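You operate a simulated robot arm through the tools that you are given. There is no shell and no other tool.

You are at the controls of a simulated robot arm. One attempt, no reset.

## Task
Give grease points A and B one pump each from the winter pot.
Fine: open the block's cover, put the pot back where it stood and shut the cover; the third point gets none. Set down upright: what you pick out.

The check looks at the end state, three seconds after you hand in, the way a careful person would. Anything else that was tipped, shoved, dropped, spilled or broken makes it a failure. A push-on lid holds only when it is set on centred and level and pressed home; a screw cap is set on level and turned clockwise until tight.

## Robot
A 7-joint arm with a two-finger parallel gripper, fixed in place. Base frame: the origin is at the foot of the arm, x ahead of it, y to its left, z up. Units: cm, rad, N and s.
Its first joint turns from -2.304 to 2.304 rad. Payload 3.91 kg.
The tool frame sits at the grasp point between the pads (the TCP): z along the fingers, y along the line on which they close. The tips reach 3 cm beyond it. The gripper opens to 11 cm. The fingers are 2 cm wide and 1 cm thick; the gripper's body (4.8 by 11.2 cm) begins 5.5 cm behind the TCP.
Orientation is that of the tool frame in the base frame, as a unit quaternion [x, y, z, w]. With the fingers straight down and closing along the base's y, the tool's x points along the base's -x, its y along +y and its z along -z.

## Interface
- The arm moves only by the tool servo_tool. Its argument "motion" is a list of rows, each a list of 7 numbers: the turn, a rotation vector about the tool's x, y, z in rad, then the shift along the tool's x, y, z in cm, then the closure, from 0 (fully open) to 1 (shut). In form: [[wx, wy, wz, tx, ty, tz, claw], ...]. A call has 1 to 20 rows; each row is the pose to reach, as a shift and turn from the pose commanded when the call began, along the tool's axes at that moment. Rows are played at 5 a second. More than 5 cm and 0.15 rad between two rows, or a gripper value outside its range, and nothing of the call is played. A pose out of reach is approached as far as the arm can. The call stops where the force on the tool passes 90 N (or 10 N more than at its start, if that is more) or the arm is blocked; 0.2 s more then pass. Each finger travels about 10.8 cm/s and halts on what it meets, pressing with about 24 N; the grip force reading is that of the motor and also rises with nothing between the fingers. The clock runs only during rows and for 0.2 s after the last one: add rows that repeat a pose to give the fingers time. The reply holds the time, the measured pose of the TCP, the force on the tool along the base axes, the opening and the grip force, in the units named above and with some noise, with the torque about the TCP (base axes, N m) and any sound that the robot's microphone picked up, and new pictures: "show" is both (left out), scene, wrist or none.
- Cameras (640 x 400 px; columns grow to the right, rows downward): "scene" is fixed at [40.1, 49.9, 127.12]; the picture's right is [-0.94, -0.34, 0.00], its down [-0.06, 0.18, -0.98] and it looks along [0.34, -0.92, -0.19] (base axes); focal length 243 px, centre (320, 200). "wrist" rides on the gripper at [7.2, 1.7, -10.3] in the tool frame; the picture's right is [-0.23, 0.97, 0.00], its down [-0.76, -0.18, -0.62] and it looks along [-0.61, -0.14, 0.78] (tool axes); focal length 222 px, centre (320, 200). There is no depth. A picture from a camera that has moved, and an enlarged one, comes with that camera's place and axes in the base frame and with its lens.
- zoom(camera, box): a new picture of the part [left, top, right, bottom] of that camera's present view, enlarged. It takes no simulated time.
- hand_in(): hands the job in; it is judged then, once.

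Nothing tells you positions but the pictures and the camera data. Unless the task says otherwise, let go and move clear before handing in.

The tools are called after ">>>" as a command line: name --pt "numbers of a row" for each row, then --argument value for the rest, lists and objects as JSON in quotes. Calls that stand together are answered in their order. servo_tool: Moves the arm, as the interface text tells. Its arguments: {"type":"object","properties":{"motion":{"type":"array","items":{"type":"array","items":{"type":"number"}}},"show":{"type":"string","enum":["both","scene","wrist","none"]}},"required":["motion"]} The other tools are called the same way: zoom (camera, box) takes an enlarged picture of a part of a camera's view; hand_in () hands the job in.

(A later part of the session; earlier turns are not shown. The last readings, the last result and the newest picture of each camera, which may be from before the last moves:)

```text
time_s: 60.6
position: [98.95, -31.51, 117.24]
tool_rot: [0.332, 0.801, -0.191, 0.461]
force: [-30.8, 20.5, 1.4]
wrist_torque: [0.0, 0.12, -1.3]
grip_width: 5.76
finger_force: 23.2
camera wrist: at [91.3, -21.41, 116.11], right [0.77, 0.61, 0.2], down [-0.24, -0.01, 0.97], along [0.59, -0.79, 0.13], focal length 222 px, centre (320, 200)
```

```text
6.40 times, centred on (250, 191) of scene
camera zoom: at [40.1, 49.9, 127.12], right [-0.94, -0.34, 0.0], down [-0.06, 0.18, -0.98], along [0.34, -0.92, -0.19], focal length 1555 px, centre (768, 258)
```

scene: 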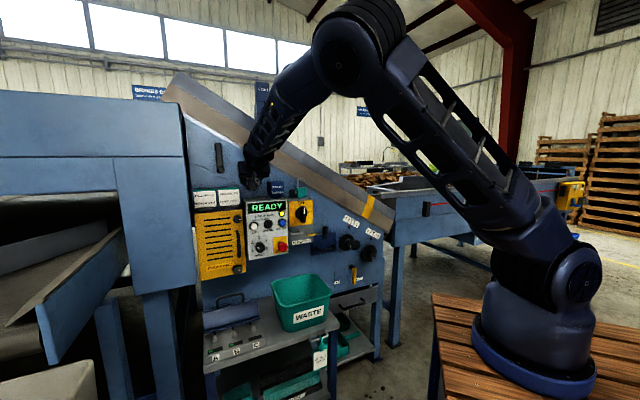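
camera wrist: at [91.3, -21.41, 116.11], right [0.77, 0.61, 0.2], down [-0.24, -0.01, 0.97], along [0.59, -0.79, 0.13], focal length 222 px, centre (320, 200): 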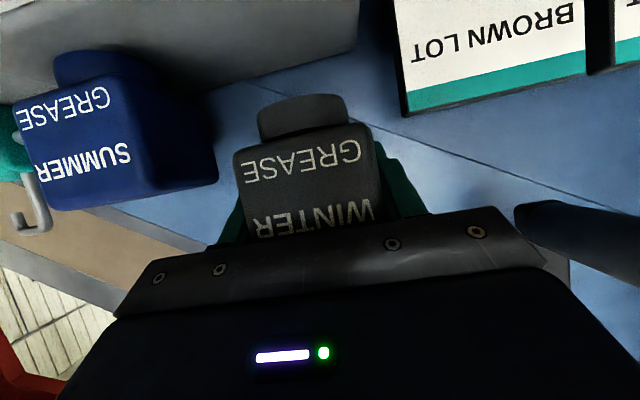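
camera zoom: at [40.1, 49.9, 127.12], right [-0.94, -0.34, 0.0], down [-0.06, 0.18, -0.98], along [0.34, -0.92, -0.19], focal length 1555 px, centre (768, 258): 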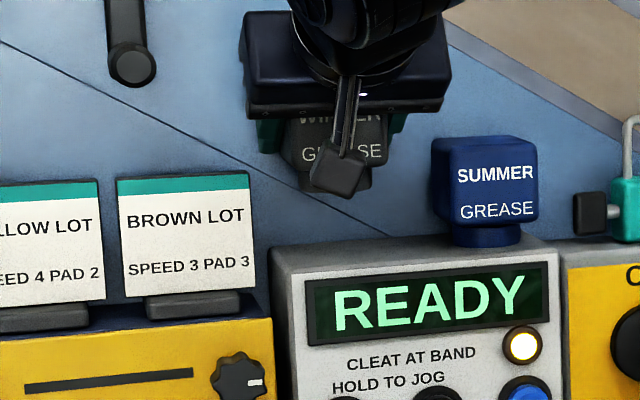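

I feel a 36 N push back from the panel, and the torque puts it at the right fingertip. It is probably touching the PAD pointer block on the panel at Z≈117, so I'll back off at once and check it.

>>> servo_tool --pt "0 0 0 0.5 0 -0.87 1" --pt "0 0 0 1.5 0 -2.6 1" --pt "0 0 0 3 0 -5.2 1" --pt "0 0 0 4 0 -6.93 1" --pt "0 0 0 4 0 -6.93 1"

>>> zoom --camera "scene" --box '[220, 140, 320, 202]'

>>> zoom --camera "wrist" --box '[180, 40, 460, 240]'

```text
time_s: 61.8
position: [93.38, -25.92, 117.21]
tool_rot: [0.331, 0.8, -0.191, 0.462]
force: [0.5, 0.0, -1.6]
wrist_torque: [-0.05, -0.01, 0.02]
grip_width: 5.81
finger_force: 24.1
camera wrist: at [85.74, -15.87, 116.05], right [0.77, 0.61, 0.2], down [-0.24, -0.01, 0.97], along [0.59, -0.79, 0.13], focal length 222 px, centre (320, 200)
```

scene: 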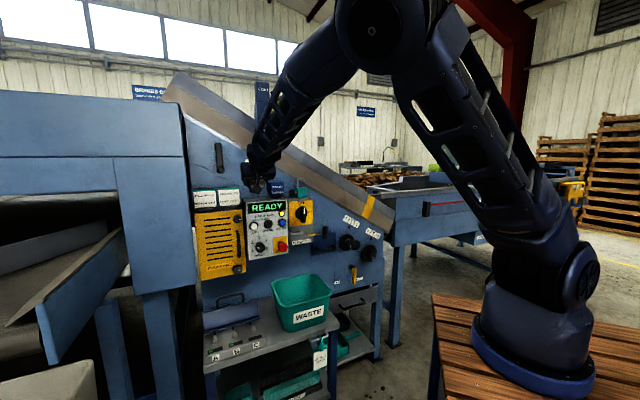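
wrist: 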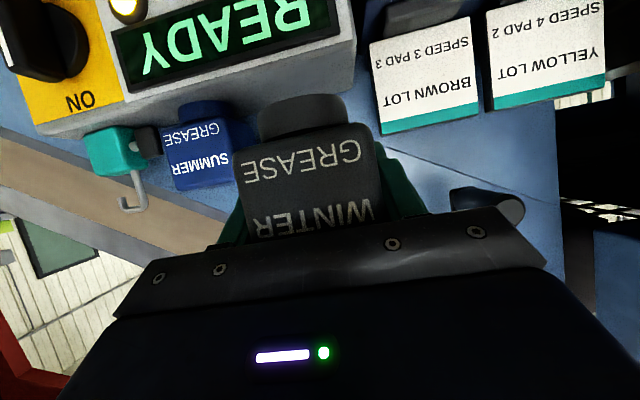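

```text
6.40 times, centred on (270, 171) of scene
camera zoom: at [40.1, 49.9, 127.12], right [-0.94, -0.34, 0.0], down [-0.06, 0.18, -0.98], along [0.34, -0.92, -0.19], focal length 1555 px, centre (640, 386)
```

zoom: 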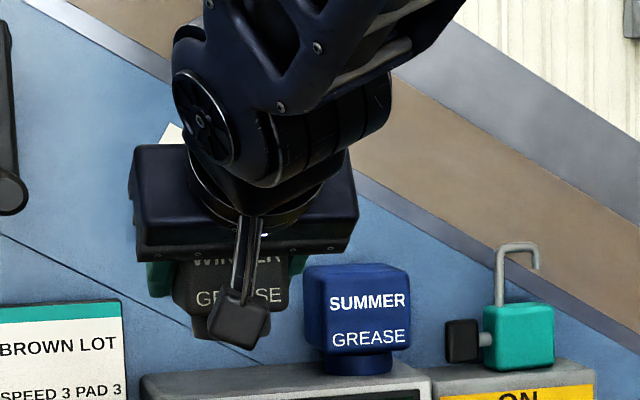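

```text
2.00 times, centred on (320, 140) of wrist
camera zoom: at [85.74, -15.87, 116.05], right [0.77, 0.61, 0.2], down [-0.24, -0.01, 0.97], along [0.59, -0.79, 0.13], focal length 444 px, centre (320, 320)
```

zoom: 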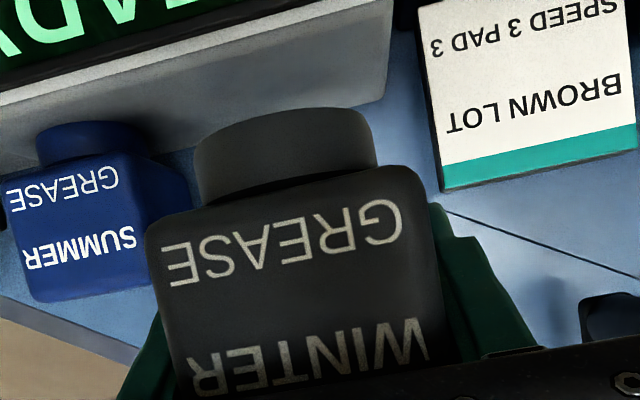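

The pot hasn't moved in the grip. I'll come in lower, with the TCP at Z=115, so the fingertips pass well under the pointer, then set the pot down.

>>> servo_tool --pt "0 0 0 0.95 0.05 0.55 1" --pt "0 0 0 1.905 0.05 1.1 1" --pt "0 0 0 0.905 0.05 2.83 1" --pt "0 0 0 -0.095 0.05 4.56 1" --pt "0 0 0 -1.095 0.05 6.3 1" --pt "0 0 0 -1.595 0.05 7.16 1" --pt "0 0 0 -1.9 0.05 7.69 1" --pt "0 0 0 -2.065 0.05 7.98 1" --pt "0 0 0 -2.065 0.05 7.98 1"

>>> zoom --camera "scene" --box '[200, 160, 300, 222]'

```text
time_s: 63.8
position: [98.95, -31.52, 114.86]
tool_rot: [0.331, 0.8, -0.191, 0.462]
force: [-0.7, 0.4, -2.5]
wrist_torque: [-0.01, -0.01, 0.0]
grip_width: 5.78
finger_force: 24.0
camera wrist: at [91.39, -21.41, 113.8], right [0.77, 0.61, 0.2], down [-0.24, -0.01, 0.97], along [0.59, -0.79, 0.13], focal length 222 px, centre (320, 200)
```

scene: 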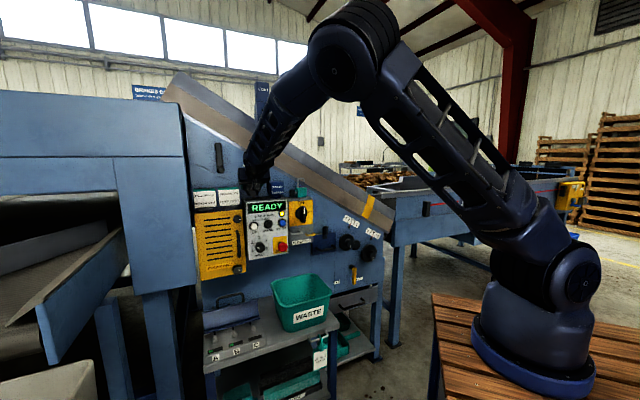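
wrist: 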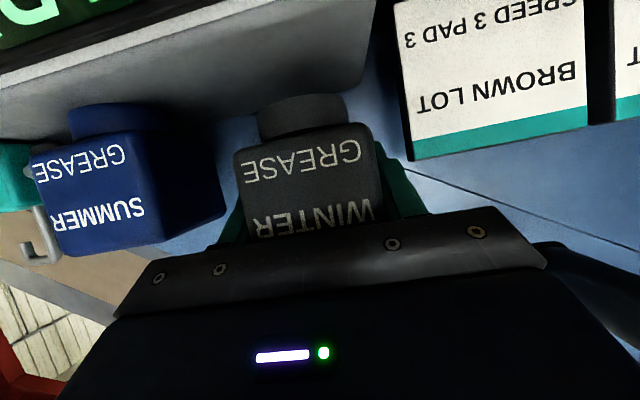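

```text
6.40 times, centred on (250, 191) of scene
camera zoom: at [40.1, 49.9, 127.12], right [-0.94, -0.34, 0.0], down [-0.06, 0.18, -0.98], along [0.34, -0.92, -0.19], focal length 1555 px, centre (768, 258)
```

zoom: 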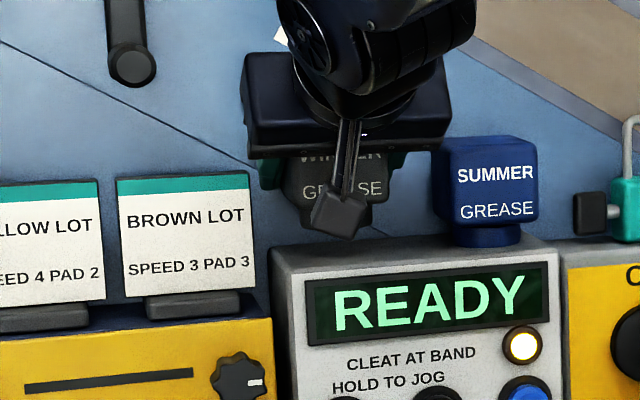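

There's no contact now. I'll lower slowly to the box top and feel for touchdown.

>>> servo_tool --pt "0 0 0 0.35 0.05 0.2 1" --pt "0 0 0 0.69 0.05 0.4 1" --pt "0 0 0 1.04 0.05 0.6 1" --pt "0 0 0 1.25 0.05 0.72 1" --pt "0 0 0 1.34 0.05 0.775 1" --pt "0 0 0 1.34 0.05 0.775 1" --show "wrist"

```text
time_s: 65.2
position: [99.03, -31.37, 113.48]
tool_rot: [0.332, 0.8, -0.191, 0.462]
force: [-0.3, -0.2, -2.6]
wrist_torque: [-0.03, -0.02, 0.02]
grip_width: 5.78
finger_force: 23.9
camera wrist: at [91.42, -21.39, 112.3], right [0.77, 0.61, 0.2], down [-0.24, -0.01, 0.97], along [0.59, -0.79, 0.13], focal length 222 px, centre (320, 200)
```

wrist: 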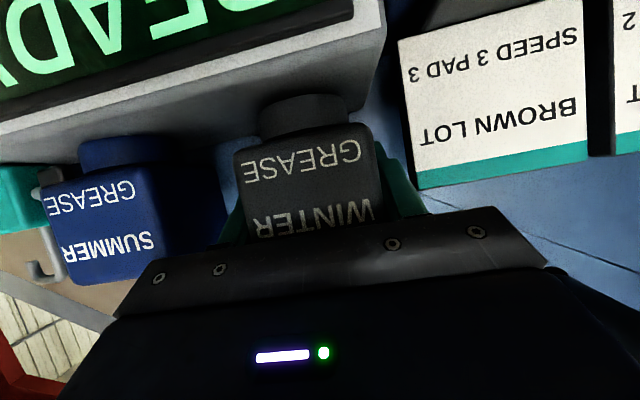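

>>> servo_tool --pt "0 0 0 0.09 0 0.05 1" --pt "0 0 0 0.17 0 0.1 1" --pt "0 0 0 0.26 0 0.15 1" --pt "0 0 0 0.26 0 0.15 1" --show "wrist"

```text
time_s: 66.2
position: [99.05, -31.34, 113.16]
tool_rot: [0.332, 0.8, -0.192, 0.462]
force: [-0.6, -0.6, -2.3]
wrist_torque: [-0.03, -0.01, -0.01]
grip_width: 5.79
finger_force: 24.2
camera wrist: at [91.42, -21.37, 112.02], right [0.77, 0.61, 0.2], down [-0.24, -0.01, 0.97], along [0.59, -0.79, 0.13], focal length 222 px, centre (320, 200)
```

wrist: 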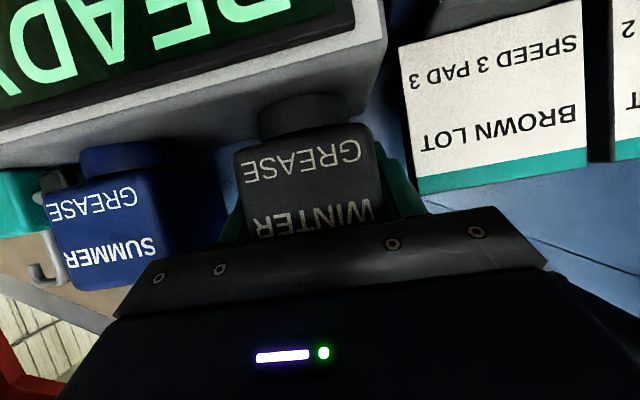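

>>> servo_tool --pt "0 0 0 0.04 -0.05 0.025 1" --pt "0 0 0 0.09 -0.08 0.05 1" --pt "0 0 0 0.13 -0.08 0.075 1" --pt "0 0 0 0.13 -0.08 0.075 1" --show "none"

```text
time_s: 67.2
position: [98.96, -31.53, 113.06]
tool_rot: [0.331, 0.8, -0.191, 0.462]
force: [2.1, 1.7, 11.6]
wrist_torque: [0.34, 0.18, -0.1]
grip_width: 5.8
finger_force: 24.0
```

Touchdown at Z≈113.06. I'll ease off slightly and open the fingers gently to 6.8 cm.

>>> servo_tool --pt "0 0 0 -0.05 0 -0.03 1" --pt "0 0 0 -0.05 0 -0.03 0.45" --pt "0 0 0 -0.05 0 -0.03 0.42" --pt "0 0 0 -0.05 0 -0.03 0.39" --pt "0 0 0 -0.05 0 -0.03 0.38" --pt "0 0 0 -0.05 0 -0.03 0.38" --show "wrist"

>>> zoom --camera "wrist" --box '[220, 40, 420, 240]'

```text
time_s: 68.6
position: [99.03, -31.44, 113.04]
tool_rot: [0.332, 0.8, -0.191, 0.461]
force: [-1.1, 1.2, 0.4]
wrist_torque: [0.0, 0.03, 0.0]
grip_width: 6.82
finger_force: 0.0
camera wrist: at [91.38, -21.43, 111.92], right [0.77, 0.61, 0.2], down [-0.24, -0.01, 0.97], along [0.59, -0.79, 0.13], focal length 222 px, centre (320, 200)
```

wrist: 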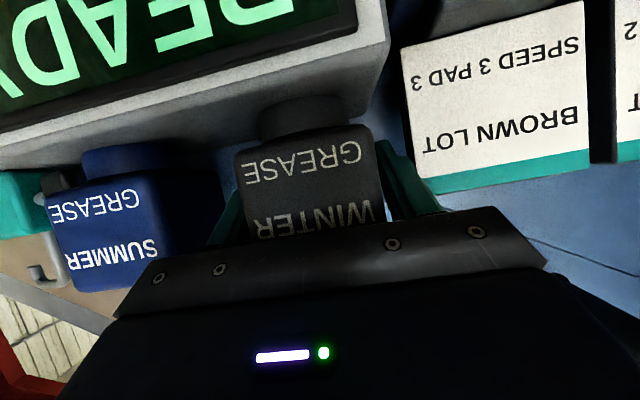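

```text
2.00 times, centred on (320, 140) of wrist
camera zoom: at [91.38, -21.43, 111.92], right [0.77, 0.61, 0.2], down [-0.24, -0.01, 0.97], along [0.59, -0.79, 0.13], focal length 444 px, centre (320, 320)
```

zoom: 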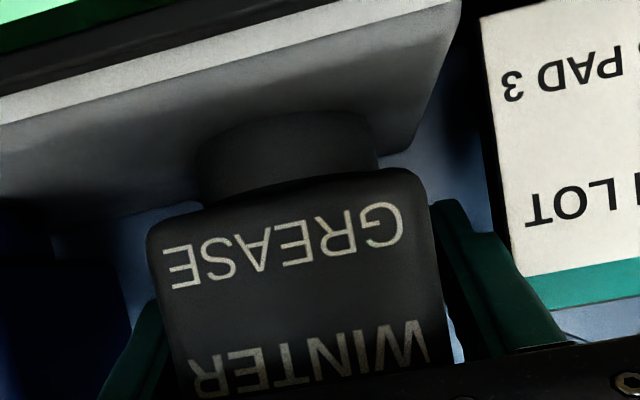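

The pot stands free. I'll retreat along the approach axis.

>>> servo_tool --pt "0 0 0 0 0 -0.7 0.38" --pt "0 0 0 0 0 -2 0.38" --pt "0 0 0 0 0 -4 0.38" --pt "0 0 0 0 0 -7 0.38" --pt "0 0 0 0 0 -10 0.38" --pt "0 0 0 0 0 -14 0.3" --pt "0 0 0 0 0 -18 0.2" --pt "0 0 0 0 0 -18 0.2"

>>> zoom --camera "scene" --box '[200, 160, 300, 222]'

>>> zoom --camera "wrist" --box '[200, 40, 440, 240]'

```text
time_s: 70.4
position: [88.01, -20.48, 122.12]
tool_rot: [0.331, 0.801, -0.19, 0.462]
force: [0.7, -0.1, 0.1]
wrist_torque: [0.01, -0.01, 0.0]
grip_width: 8.8
finger_force: 0.1
camera wrist: at [80.37, -10.41, 120.96], right [0.77, 0.61, 0.2], down [-0.24, -0.01, 0.97], along [0.59, -0.79, 0.13], focal length 222 px, centre (320, 200)
```

scene: 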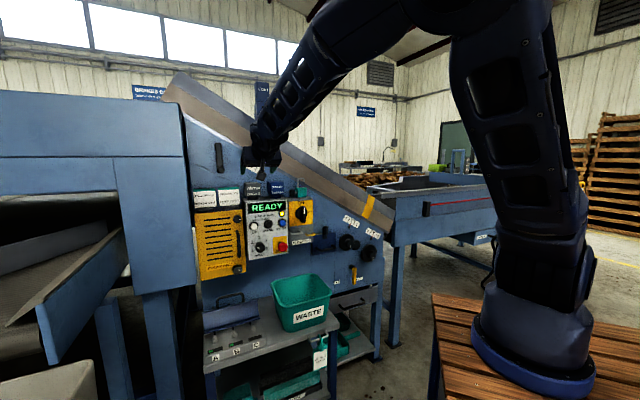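
wrist: 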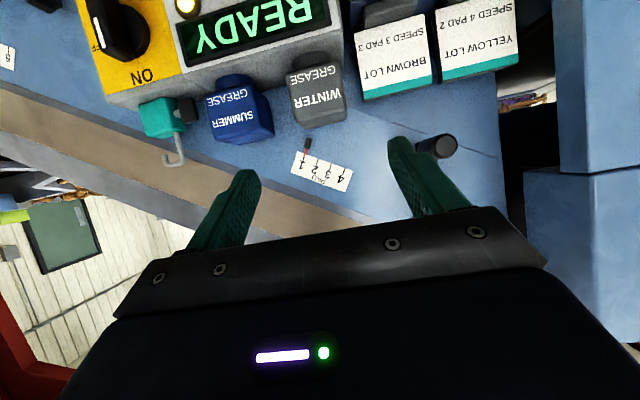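

```text
6.40 times, centred on (250, 191) of scene
camera zoom: at [40.1, 49.9, 127.12], right [-0.94, -0.34, 0.0], down [-0.06, 0.18, -0.98], along [0.34, -0.92, -0.19], focal length 1555 px, centre (768, 258)
```

zoom: 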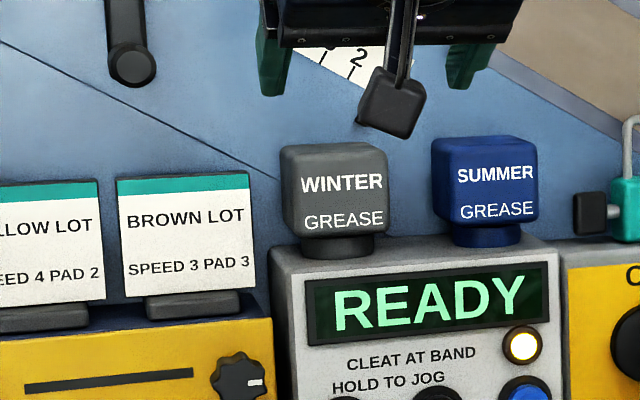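

```text
2.00 times, centred on (320, 140) of wrist
camera zoom: at [80.37, -10.41, 120.96], right [0.77, 0.61, 0.2], down [-0.24, -0.01, 0.97], along [0.59, -0.79, 0.13], focal length 444 px, centre (320, 320)
```

zoom: 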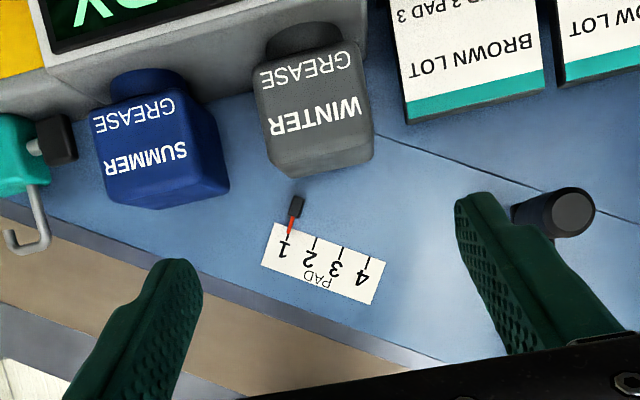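

The pot is back within about 1 mm of where it stood, upright, and the PAD pointer still reads as before. Now I'll close the cover: back off and turn the gripper into the handle-grip orientation.

>>> servo_tool --pt "0 0.131 0 2.76 0.66 -0.53 0.2" --pt "0 0.262 0 5.52 1.31 -1.06 0.3" --pt "0 0.393 0 8.28 1.97 -1.59 0.4" --pt "0 0.524 0 11.04 2.63 -2.12 0.5" --pt "0 0.654 0 13.8 3.28 -2.64 0.6" --pt "0 0.785 0 16.55 3.94 -3.17 0.7" --pt "0 0.916 0 19.3 4.6 -3.7 0.78" --pt "0 1.047 0 22.07 5.25 -4.23 0.78" --pt "0 1.047 0 22.07 5.25 -4.23 0.78" --show "none"

>>> servo_tool --pt "0 0 -0.143 -0.2 0.6 0.9 0.78" --pt "0 0 -0.286 -0.4 1.2 1.8 0.78" --pt "0 0 -0.429 -0.6 1.8 2.7 0.78" --pt "0 0 -0.572 -0.8 2.4 3.6 0.78" --pt "0 0 -0.715 -1 3 4.5 0.78" --pt "0 0 -0.858 -1.2 3.6 5.4 0.78" --pt "0 0 -1.0 -1.4 4.2 6.3 0.78" --pt "0 0 -1.143 -1.6 4.8 7.2 0.78" --pt "0 0 -1.286 -1.8 5.4 8.1 0.78" --pt "0 0 -1.429 -2 6 9 0.78" --pt "0 0 -1.571 -2 6.7 10 0.78" --pt "0 0 -1.571 -2 6.7 10 0.78" --show "scene"

```text
time_s: 72.4
position: [81.17, -6.41, 105.04]
tool_rot: [0.382, 0.924, 0.001, -0.001]
force: [0.2, 0.4, 0.0]
wrist_torque: [-0.03, 0.03, 0.03]
grip_width: 2.43
finger_force: 0.0
```

```text
time_s: 75.0
position: [87.58, -3.03, 94.99]
tool_rot: [-0.385, 0.923, 0.0, 0.0]
force: [0.3, 0.5, 0.9]
wrist_torque: [-0.04, 0.0, 0.0]
grip_width: 2.44
finger_force: 0.0
```

scene: 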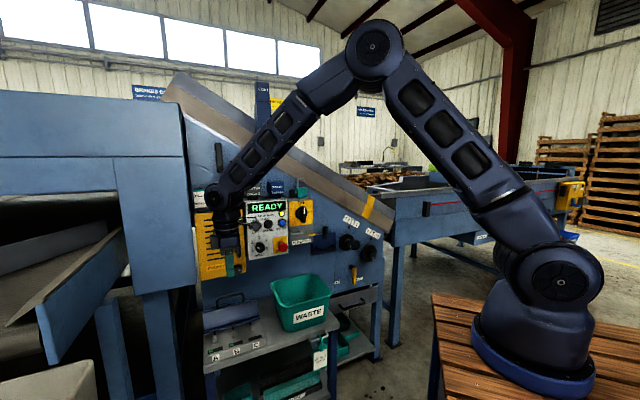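

>>> servo_tool --pt "0.131 0 0 0.03 -3 2.5 0.78" --pt "0.262 0 0 0.06 -6 5 0.78" --pt "0.393 0 0 0.09 -9 7.5 0.78" --pt "0.5236 0 0 0.11 -12.06 9.88 0.78" --pt "0.5236 0 0 0.11 -12.06 9.88 0.78"

>>> zoom --camera "wrist" --box '[200, 0, 480, 180]'

```text
time_s: 76.2
position: [95.95, -11.73, 85.28]
tool_rot: [-0.37, 0.892, -0.24, 0.099]
force: [-0.1, 0.5, 1.2]
wrist_torque: [-0.01, 0.0, -0.02]
grip_width: 2.41
finger_force: 0.0
camera wrist: at [86.1, -12.2, 93.33], right [-0.44, 0.76, -0.49], down [0.43, 0.65, 0.63], along [0.79, 0.07, -0.61], focal length 222 px, centre (320, 200)
```

scene: 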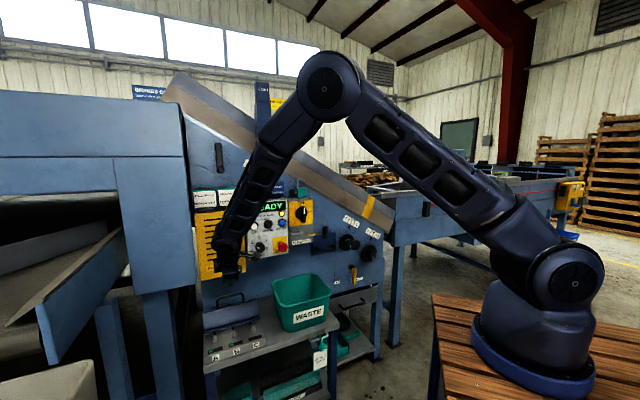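
wrist: 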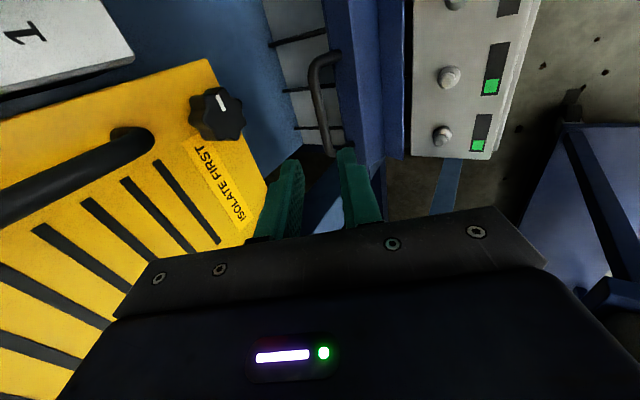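

```text
2.22 times, centred on (340, 90) of wrist
camera zoom: at [86.1, -12.2, 93.33], right [-0.44, 0.76, -0.49], down [0.43, 0.65, 0.63], along [0.79, 0.07, -0.61], focal length 494 px, centre (276, 444)
```

zoom: 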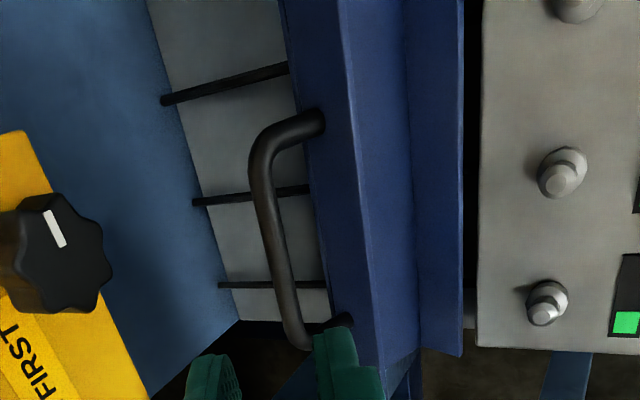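

The handle is where I left it. I'll move back onto it along the same line.

>>> servo_tool --pt "0 0 0 0 0.1 3 0.78" --pt "0 0 0 0 0.2 6 0.78" --pt "0 0 0 0 0.2 9 0.78" --pt "0 0 0 0 0.2 11 0.78" --pt "0 0 0 0 0.2 12.1 0.78" --pt "0 0 0 0 0.2 12.1 0.78"

>>> zoom --camera "wrist" --box '[220, 40, 420, 240]'

>>> zoom --camera "scene" --box '[190, 270, 290, 350]'

```text
time_s: 77.6
position: [100.13, -15.87, 74.94]
tool_rot: [-0.37, 0.892, -0.24, 0.101]
force: [-8.7, 6.3, 31.5]
wrist_torque: [0.28, 0.39, 0.02]
grip_width: 2.06
finger_force: 0.1
camera wrist: at [90.29, -16.28, 82.88], right [-0.43, 0.76, -0.49], down [0.42, 0.65, 0.63], along [0.79, 0.07, -0.6], focal length 222 px, centre (320, 200)
```

scene: 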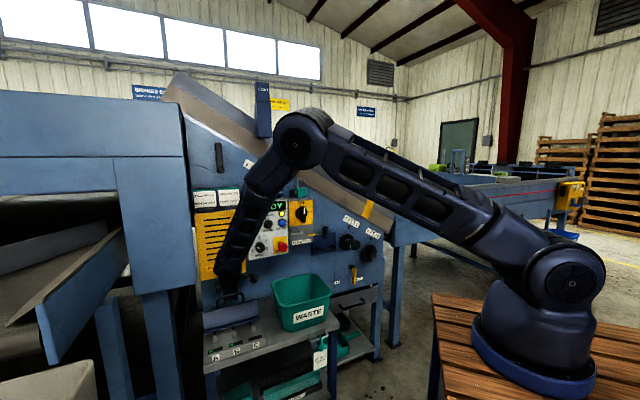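
wrist: 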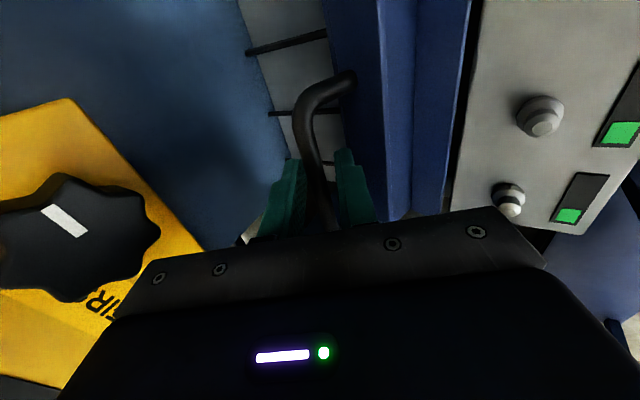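

```text
2.00 times, centred on (320, 140) of wrist
camera zoom: at [90.29, -16.28, 82.88], right [-0.43, 0.76, -0.49], down [0.42, 0.65, 0.63], along [0.79, 0.07, -0.6], focal length 444 px, centre (320, 320)
```

zoom: 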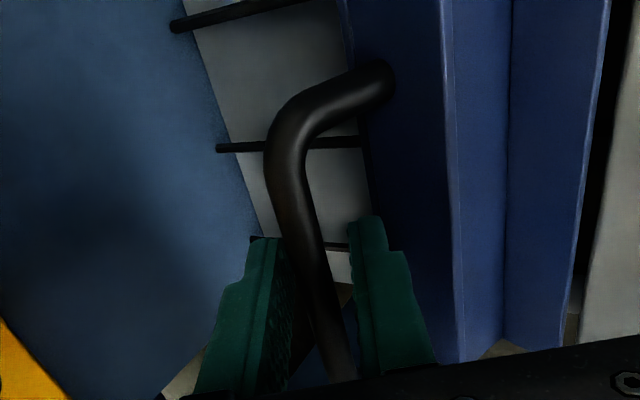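

```text
5.00 times, centred on (240, 310) of scene
camera zoom: at [40.1, 49.9, 127.12], right [-0.94, -0.34, 0.0], down [-0.06, 0.18, -0.98], along [0.34, -0.92, -0.19], focal length 1215 px, centre (720, -350)
```

zoom: 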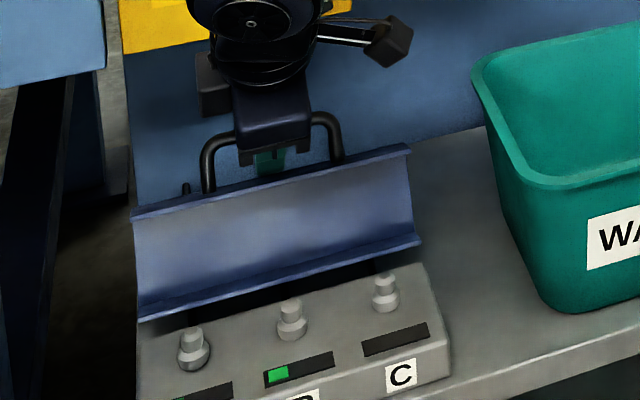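

The front fingertip is pressing on the cover face at 31 N. I'll back up 0.6 cm along the tool axis, then close on the bar.

>>> servo_tool --pt "0 0 0 0 -0.1 -0.3 0.78" --pt "0 0 0 0 -0.15 -0.7 0.78" --pt "0 0 0 0 -0.15 -0.7 0.78" --show "none"

```text
time_s: 78.4
position: [99.81, -15.75, 75.13]
tool_rot: [-0.37, 0.892, -0.239, 0.098]
force: [1.6, -1.7, 0.0]
wrist_torque: [-0.07, -0.06, -0.02]
grip_width: 2.3
finger_force: 0.0
```

>>> servo_tool --pt "0 0 0 0 0 0 0.85" --pt "0 0 0 0 0 0 0.95" --pt "0 0 0 0 0 0 1" --pt "0 0 0 0 0 0 1" --show "wrist"

>>> zoom --camera "wrist" --box '[220, 40, 420, 240]'

```text
time_s: 79.4
position: [99.79, -15.69, 75.29]
tool_rot: [-0.37, 0.892, -0.239, 0.098]
force: [-12.1, 3.3, -7.5]
wrist_torque: [-0.16, 0.36, 0.72]
grip_width: 0.99
finger_force: 45.1
camera wrist: at [90.09, -16.09, 83.29], right [-0.44, 0.76, -0.49], down [0.43, 0.65, 0.63], along [0.79, 0.07, -0.61], focal length 222 px, centre (320, 200)
```

wrist: 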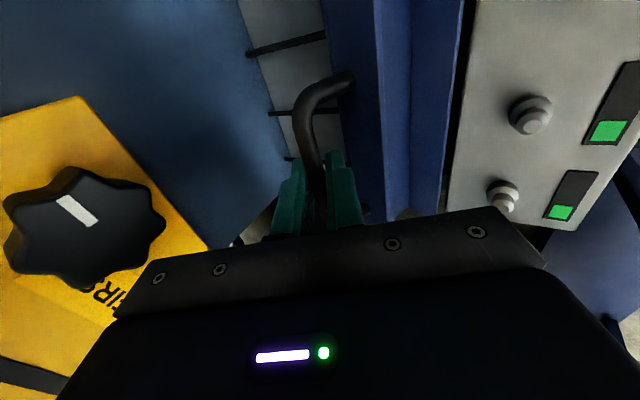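

```text
2.00 times, centred on (320, 140) of wrist
camera zoom: at [90.09, -16.09, 83.29], right [-0.44, 0.76, -0.49], down [0.43, 0.65, 0.63], along [0.79, 0.07, -0.61], focal length 444 px, centre (320, 320)
```

zoom: 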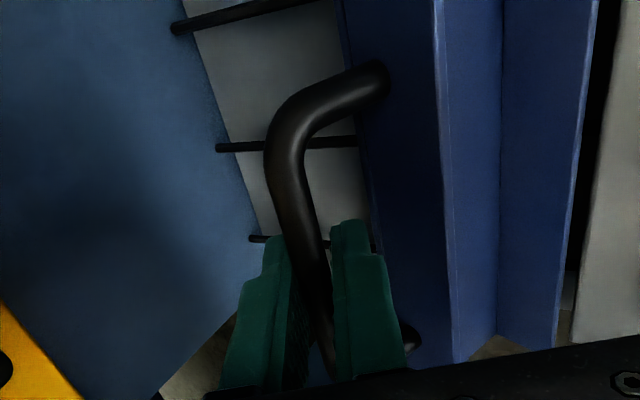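

I have the bar again. I'll swing the cover back along the arc in steps, checking the force.

>>> servo_tool --pt "0 0 0 0 0.17 -0.41 1" --pt "0 0 0 0 0.34 -0.831 1" --pt "0 0 0 0 0.55 -1.23 1" --pt "0 0 0 0 0.758 -1.627 1" --pt "0 0 0 0 1.0 -2.0 1" --pt "0 0 0 0 1.246 -2.382 1" --pt "0 0 0 0 1.246 -2.382 1" --show "scene"

>>> zoom --camera "scene" --box '[190, 270, 290, 350]'

```text
time_s: 81.0
position: [98.34, -14.0, 76.5]
tool_rot: [-0.37, 0.893, -0.239, 0.097]
force: [-16.6, 8.8, -56.3]
wrist_torque: [-0.02, 0.4, 0.23]
grip_width: 0.98
finger_force: 45.5
```

scene: 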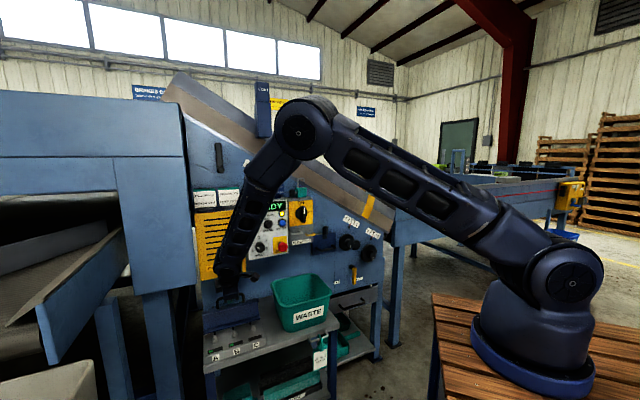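

```text
5.00 times, centred on (240, 310) of scene
camera zoom: at [40.1, 49.9, 127.12], right [-0.94, -0.34, 0.0], down [-0.06, 0.18, -0.98], along [0.34, -0.92, -0.19], focal length 1215 px, centre (720, -350)
```

zoom: 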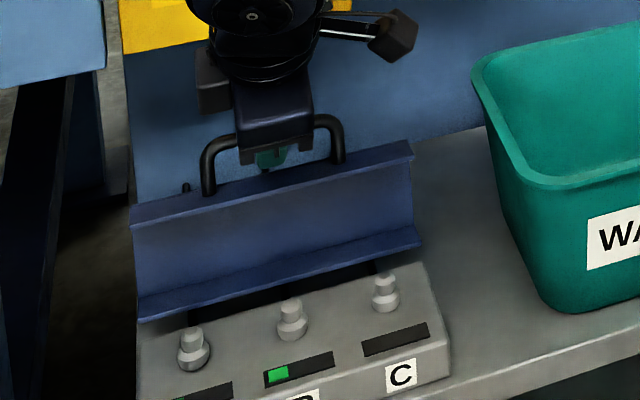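

>>> servo_tool --pt "0 0 0 0 0.15 0.15 1" --pt "0 0 0 0 0.22 0.2 1" --pt "0 0 0 0 0.22 0.2 1" --show "none"

```text
time_s: 81.8
position: [98.29, -14.04, 76.43]
tool_rot: [-0.37, 0.892, -0.24, 0.1]
force: [-11.8, 0.8, -30.2]
wrist_torque: [-0.38, 0.55, 0.15]
grip_width: 0.94
finger_force: 44.5
```

>>> servo_tool --pt "0 0 0 0 0.222 0.184 1" --pt "0 0 0 0 0.53 -0.23 1" --pt "0 0 0 0 0.848 -0.651 1" --pt "0 0 0 0 1.14 -0.97 1" --pt "0 0 0 0 1.432 -1.289 1" --pt "0 0 0 0 1.432 -1.289 1" --show "none"

```text
time_s: 83.2
position: [97.01, -12.68, 76.93]
tool_rot: [-0.37, 0.892, -0.239, 0.101]
force: [-0.9, -4.5, 11.4]
wrist_torque: [-0.35, 0.2, 0.14]
grip_width: 0.92
finger_force: 44.8
```

>>> servo_tool --pt "0 0 0 0 0.618 -0.633 1" --pt "0 0 0 0 1.309 -1.164 1" --pt "0 0 0 0 2.045 -1.633 1" --pt "0 0 0 0 2.819 -2.036 1" --pt "0 0 0 0 2.819 -2.036 1" --show "none"

```text
time_s: 84.4
position: [94.56, -10.14, 76.89]
tool_rot: [-0.37, 0.892, -0.239, 0.099]
force: [8.0, -2.6, -36.8]
wrist_torque: [0.28, -0.1, 0.23]
grip_width: 0.95
finger_force: 44.5
```

>>> servo_tool --pt "0 0 0 0 0.13 0.2 1" --pt "0 0 0 0 0.93 -0.117 1" --pt "0 0 0 0 1.763 -0.379 1" --pt "0 0 0 0 2.615 -0.568 1" --pt "0 0 0 0 2.615 -0.568 1" --show "wrist"

>>> zoom --camera "wrist" --box '[220, 40, 420, 240]'

```text
time_s: 85.6
position: [92.7, -8.4, 76.19]
tool_rot: [-0.369, 0.893, -0.24, 0.099]
force: [10.7, -3.5, -21.4]
wrist_torque: [-0.04, 0.03, -0.09]
grip_width: 0.95
finger_force: 45.4
camera wrist: at [82.9, -8.85, 84.37], right [-0.44, 0.76, -0.49], down [0.43, 0.65, 0.63], along [0.79, 0.07, -0.61], focal length 222 px, centre (320, 200)
```

wrist: 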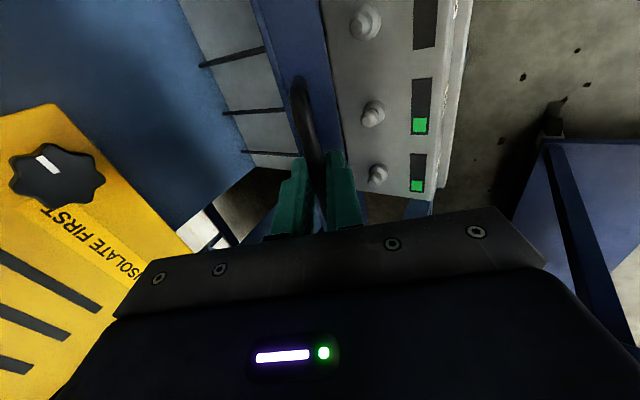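

```text
2.00 times, centred on (320, 140) of wrist
camera zoom: at [82.9, -8.85, 84.37], right [-0.44, 0.76, -0.49], down [0.43, 0.65, 0.63], along [0.79, 0.07, -0.61], focal length 444 px, centre (320, 320)
```

zoom: 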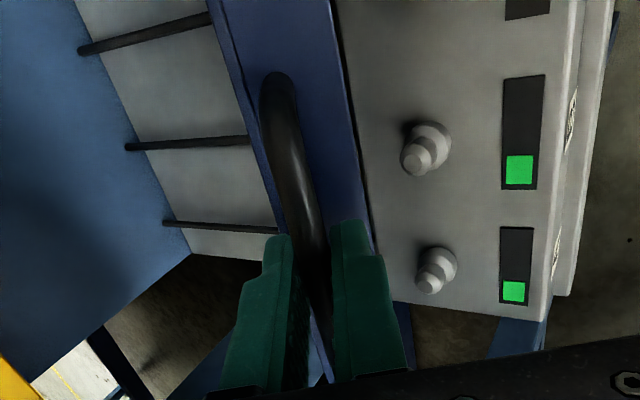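

>>> servo_tool --pt "0 0 0 0 0.55 0.052 1" --pt "0 0 0 0 1.417 0.014 1" --pt "0 0 0 0 2.292 0.051 1" --pt "0 0 0 0 3.155 0.165 1" --pt "0 0 0 0 3.155 0.165 1" --show "none"

```text
time_s: 86.8
position: [90.79, -6.49, 74.6]
tool_rot: [-0.369, 0.892, -0.239, 0.099]
force: [-0.9, 2.6, 0.4]
wrist_torque: [0.02, 0.0, -0.3]
grip_width: 0.94
finger_force: 45.3
```

>>> servo_tool --pt "0 0 0 0 0.863 0.195 1" --pt "0 0 0 0 1.708 0.458 1" --pt "0 0 0 0 2.516 0.799 1" --pt "0 0 0 0 3.302 1.2 1" --pt "0 0 0 0 4.039 1.675 1" --pt "0 0 0 0 4.039 1.675 1" --show "none"

```text
time_s: 88.2
position: [88.91, -4.7, 71.16]
tool_rot: [-0.369, 0.893, -0.239, 0.098]
force: [5.1, 1.8, -1.8]
wrist_torque: [-0.06, 0.02, -0.61]
grip_width: 0.94
finger_force: 44.8
```

>>> servo_tool --pt "0 0 0 0 0.35 0.27 1" --pt "0 0 0 0 0.704 0.54 1" --pt "0 0 0 0 1.03 0.84 1" --pt "0 0 0 0 1.358 1.133 1" --pt "0 0 0 0 1.55 1.33 1" --pt "0 0 0 0 1.717 1.514 1" --pt "0 0 0 0 1.717 1.514 1" --show "scene"

>>> zoom --camera "scene" --box '[190, 290, 290, 370]'

```text
time_s: 89.8
position: [88.45, -4.25, 69.01]
tool_rot: [-0.37, 0.892, -0.239, 0.099]
force: [0.8, -1.7, -0.3]
wrist_torque: [0.19, -0.26, -0.5]
grip_width: 0.95
finger_force: 44.8
```

scene: 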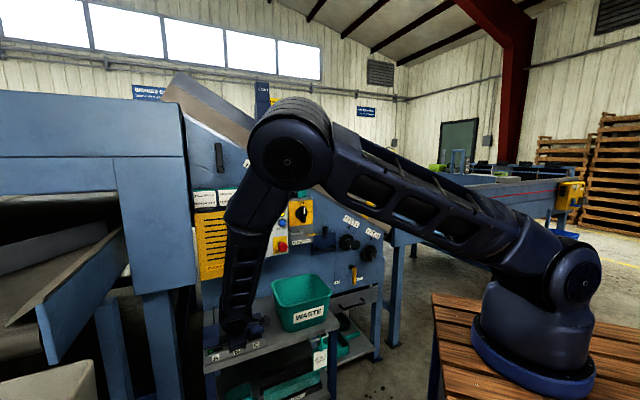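

```text
5.00 times, centred on (240, 330) of scene
camera zoom: at [40.1, 49.9, 127.12], right [-0.94, -0.34, 0.0], down [-0.06, 0.18, -0.98], along [0.34, -0.92, -0.19], focal length 1215 px, centre (720, -450)
```

zoom: 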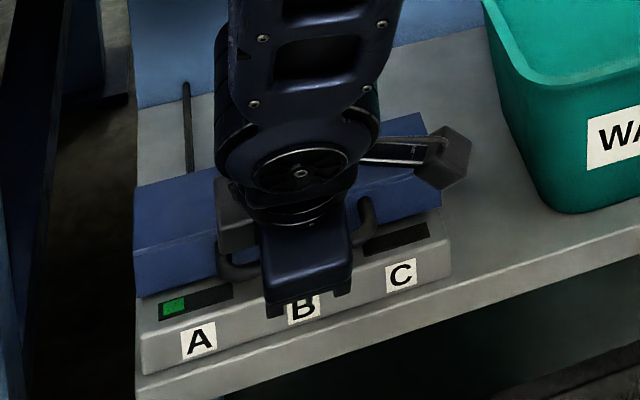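

The cover is almost shut. I'll lower the last centimetre and feel for it to seat.

>>> servo_tool --pt "0 0 0 0 0.12 0.16 1" --pt "0 0 0 0 0.243 0.321 1" --pt "0 0 0 0 0.34 0.44 1" --pt "0 0 0 0 0.437 0.556 1" --pt "0 0 0 0 0.437 0.556 1" --show "none"

>>> servo_tool --pt "0 0 0 0 0.05 0.06 1" --pt "0 0 0 0 0.1 0.12 1" --pt "0 0 0 0 0.1 0.12 1" --show "none"

```text
time_s: 91.0
position: [88.34, -4.07, 68.39]
tool_rot: [-0.37, 0.892, -0.24, 0.098]
force: [-3.0, 2.8, 6.9]
wrist_torque: [0.05, 0.0, -0.68]
grip_width: 0.95
finger_force: 44.4
```

```text
time_s: 91.8
position: [88.32, -4.05, 68.24]
tool_rot: [-0.37, 0.892, -0.239, 0.1]
force: [-9.4, 3.9, 26.1]
wrist_torque: [-0.09, 0.0, -0.7]
grip_width: 0.92
finger_force: 45.0
```

The cover is seated at 26 N. I'll open the fingers and back away.

>>> servo_tool --pt "0 0 0 0 0 0 0.9" --pt "0 0 0 0 0 0 0.8" --pt "0 0 0 0 0 0 0.78" --pt "0 0 0 0 0 0 0.78" --pt "0 0 0 0 0 -1.5 0.78" --pt "0 0 0 0 0 -4 0.78" --pt "0 0 0 0 0 -8 0.78" --pt "0 0 0 0 0 -12 0.78" --pt "0 0 0 0 0 -16 0.6" --pt "0 0 0 0 0 -20 0.4" --pt "0 0 0 0 0 -20 0.4"

>>> zoom --camera "scene" --box '[190, 290, 290, 370]'

>>> zoom --camera "wrist" --box '[180, 0, 420, 200]'

```text
time_s: 94.2
position: [81.21, 2.96, 85.4]
tool_rot: [-0.37, 0.892, -0.239, 0.099]
force: [0.2, -0.2, 0.3]
wrist_torque: [-0.01, 0.0, -0.01]
grip_width: 6.61
finger_force: 0.0
camera wrist: at [71.53, 2.53, 93.53], right [-0.44, 0.76, -0.49], down [0.43, 0.65, 0.63], along [0.79, 0.07, -0.61], focal length 222 px, centre (320, 200)
```

scene: 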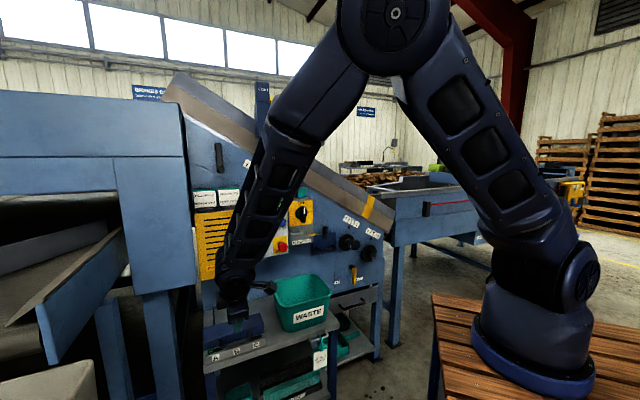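
wrist: 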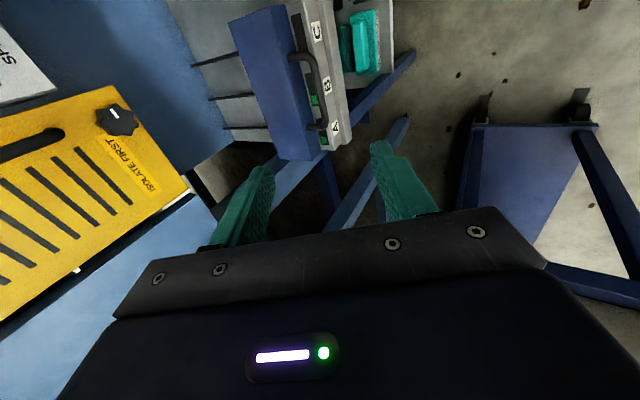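

```text
5.00 times, centred on (240, 330) of scene
camera zoom: at [40.1, 49.9, 127.12], right [-0.94, -0.34, 0.0], down [-0.06, 0.18, -0.98], along [0.34, -0.92, -0.19], focal length 1215 px, centre (720, -450)
```

zoom: 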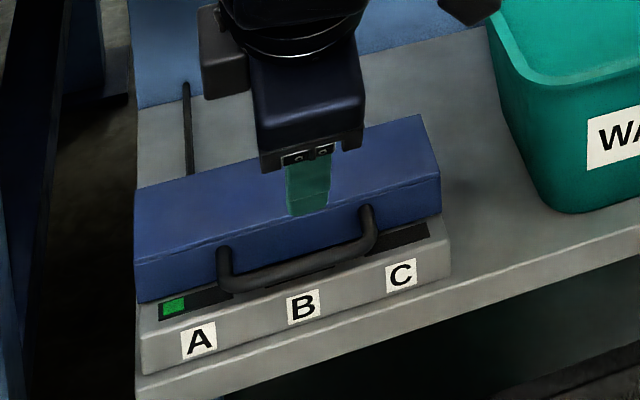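

```text
2.00 times, centred on (300, 100) of wrist
camera zoom: at [71.53, 2.53, 93.53], right [-0.44, 0.76, -0.49], down [0.43, 0.65, 0.63], along [0.79, 0.07, -0.61], focal length 444 px, centre (360, 400)
```

zoom: 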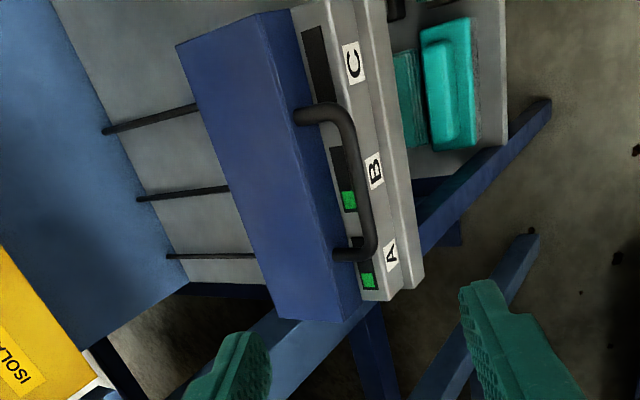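

The cover is shut as it was at the start, with A and B showing one green segment each and C none. I'll raise the arm clear and take a final look at everything.

>>> servo_tool --pt "0 0 0 0 0.5 -4 0.3" --pt "0 0 0 0 1 -8 0.2" --pt "0 0 0 0 1 -12 0" --pt "0 0 0 0 1 -16 0" --pt "0 0 0 0 1 -20 0" --pt "0 0 0 0 1 -24 0" --pt "0 0 0 0 1 -28 0" --pt "0 0 0 0 1 -28 0"

>>> zoom --camera "scene" --box '[180, 130, 400, 270]'

>>> zoom --camera "scene" --box '[180, 270, 400, 400]'

```text
time_s: 96.0
position: [70.73, 13.61, 109.26]
tool_rot: [-0.37, 0.892, -0.239, 0.099]
force: [0.2, -0.6, 0.5]
wrist_torque: [0.03, 0.03, 0.03]
grip_width: 11.01
finger_force: 0.1
camera wrist: at [61.01, 13.08, 117.36], right [-0.44, 0.76, -0.49], down [0.43, 0.65, 0.63], along [0.79, 0.07, -0.61], focal length 222 px, centre (320, 200)
```

scene: 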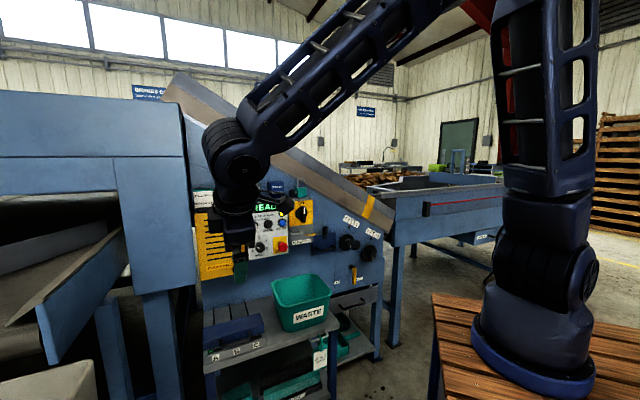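
wrist: 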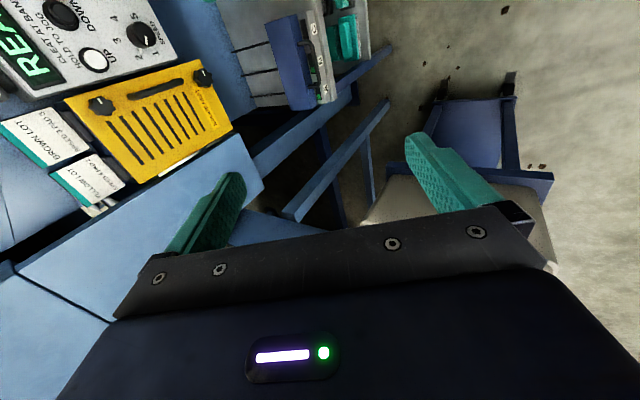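

```text
2.86 times, centred on (290, 200) of scene
camera zoom: at [40.1, 49.9, 127.12], right [-0.94, -0.34, 0.0], down [-0.06, 0.18, -0.98], along [0.34, -0.92, -0.19], focal length 694 px, centre (406, 200)
```

zoom: 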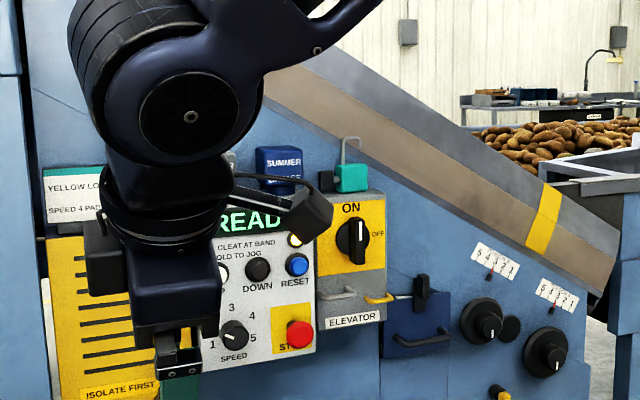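

```text
2.91 times, centred on (290, 335) of scene
camera zoom: at [40.1, 49.9, 127.12], right [-0.94, -0.34, 0.0], down [-0.06, 0.18, -0.98], along [0.34, -0.92, -0.19], focal length 707 px, centre (407, -193)
```

zoom: 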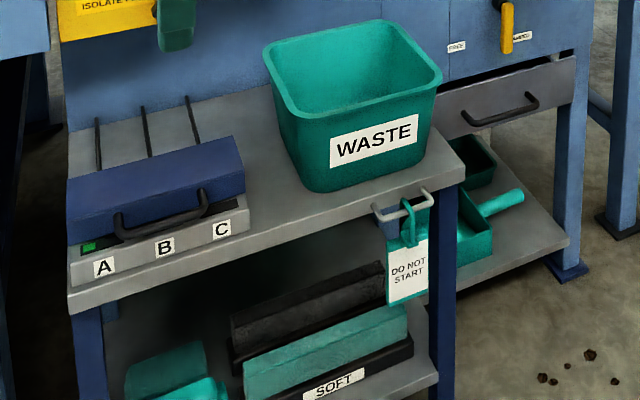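

>>> servo_tool --pt "0 0 0 0 -2.1 -3.6 0" --pt "0 0 0 0 -4.2 -7.2 0" --pt "0 0 0 1.5 -6.3 -10.8 0" --pt "0 0 0 3 -8.4 -14.4 0" --pt "0 0 0 5 -10.5 -18 0" --pt "0 0 0 7 -12.5 -21.6 0" --pt "0 0 0 7 -12.5 -21.6 0"

>>> zoom --camera "scene" --box '[180, 150, 400, 290]'

>>> zoom --camera "scene" --box '[200, 160, 300, 222]'

```text
time_s: 97.6
position: [65.66, 8.54, 134.27]
tool_rot: [-0.37, 0.892, -0.239, 0.1]
force: [0.1, 0.2, 0.2]
wrist_torque: [-0.02, 0.04, -0.03]
grip_width: 11.0
finger_force: 0.0
camera wrist: at [56.01, 8.11, 142.29], right [-0.44, 0.76, -0.49], down [0.43, 0.65, 0.63], along [0.79, 0.07, -0.61], focal length 222 px, centre (320, 200)
```

scene: 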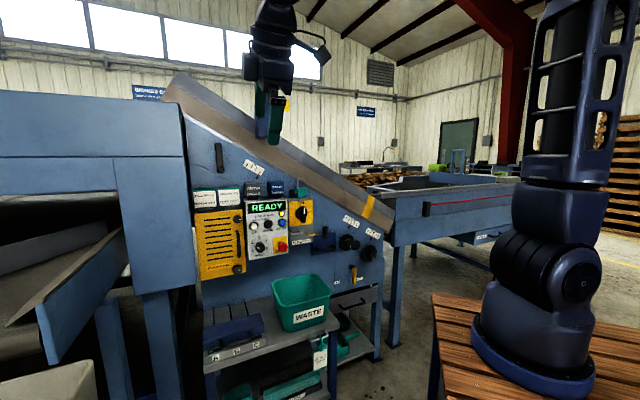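
wrist: 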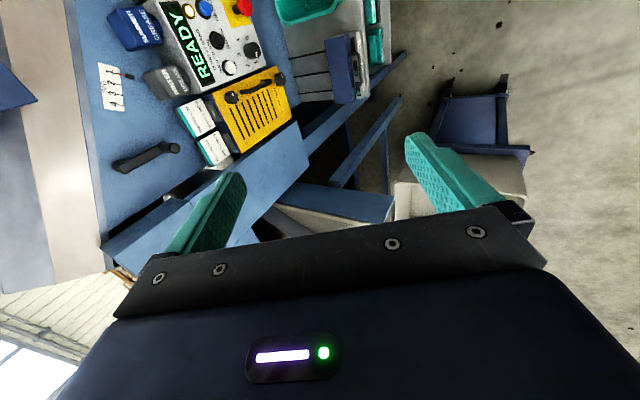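

```text
2.86 times, centred on (290, 220) of scene
camera zoom: at [40.1, 49.9, 127.12], right [-0.94, -0.34, 0.0], down [-0.06, 0.18, -0.98], along [0.34, -0.92, -0.19], focal length 694 px, centre (406, 143)
```

zoom: 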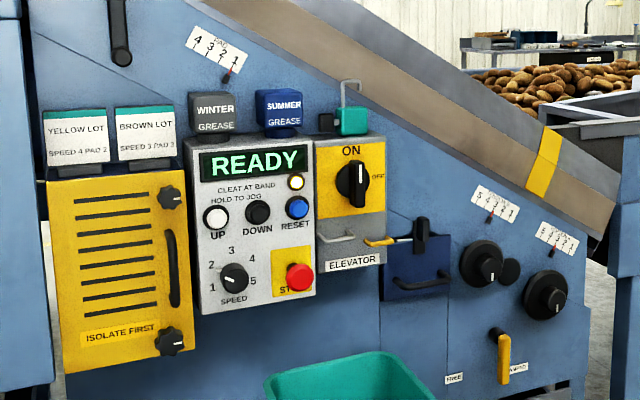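

```text
6.40 times, centred on (250, 191) of scene
camera zoom: at [40.1, 49.9, 127.12], right [-0.94, -0.34, 0.0], down [-0.06, 0.18, -0.98], along [0.34, -0.92, -0.19], focal length 1555 px, centre (768, 258)
```

zoom: 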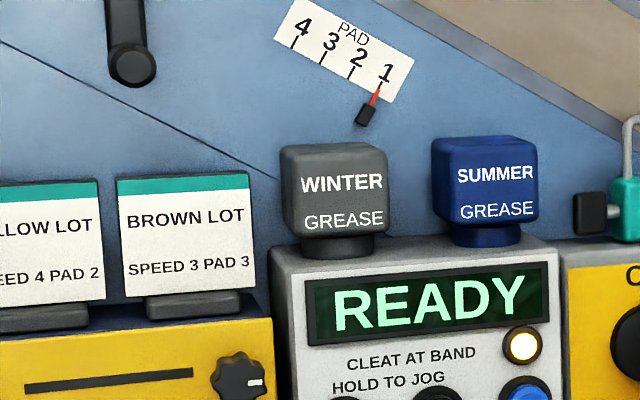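

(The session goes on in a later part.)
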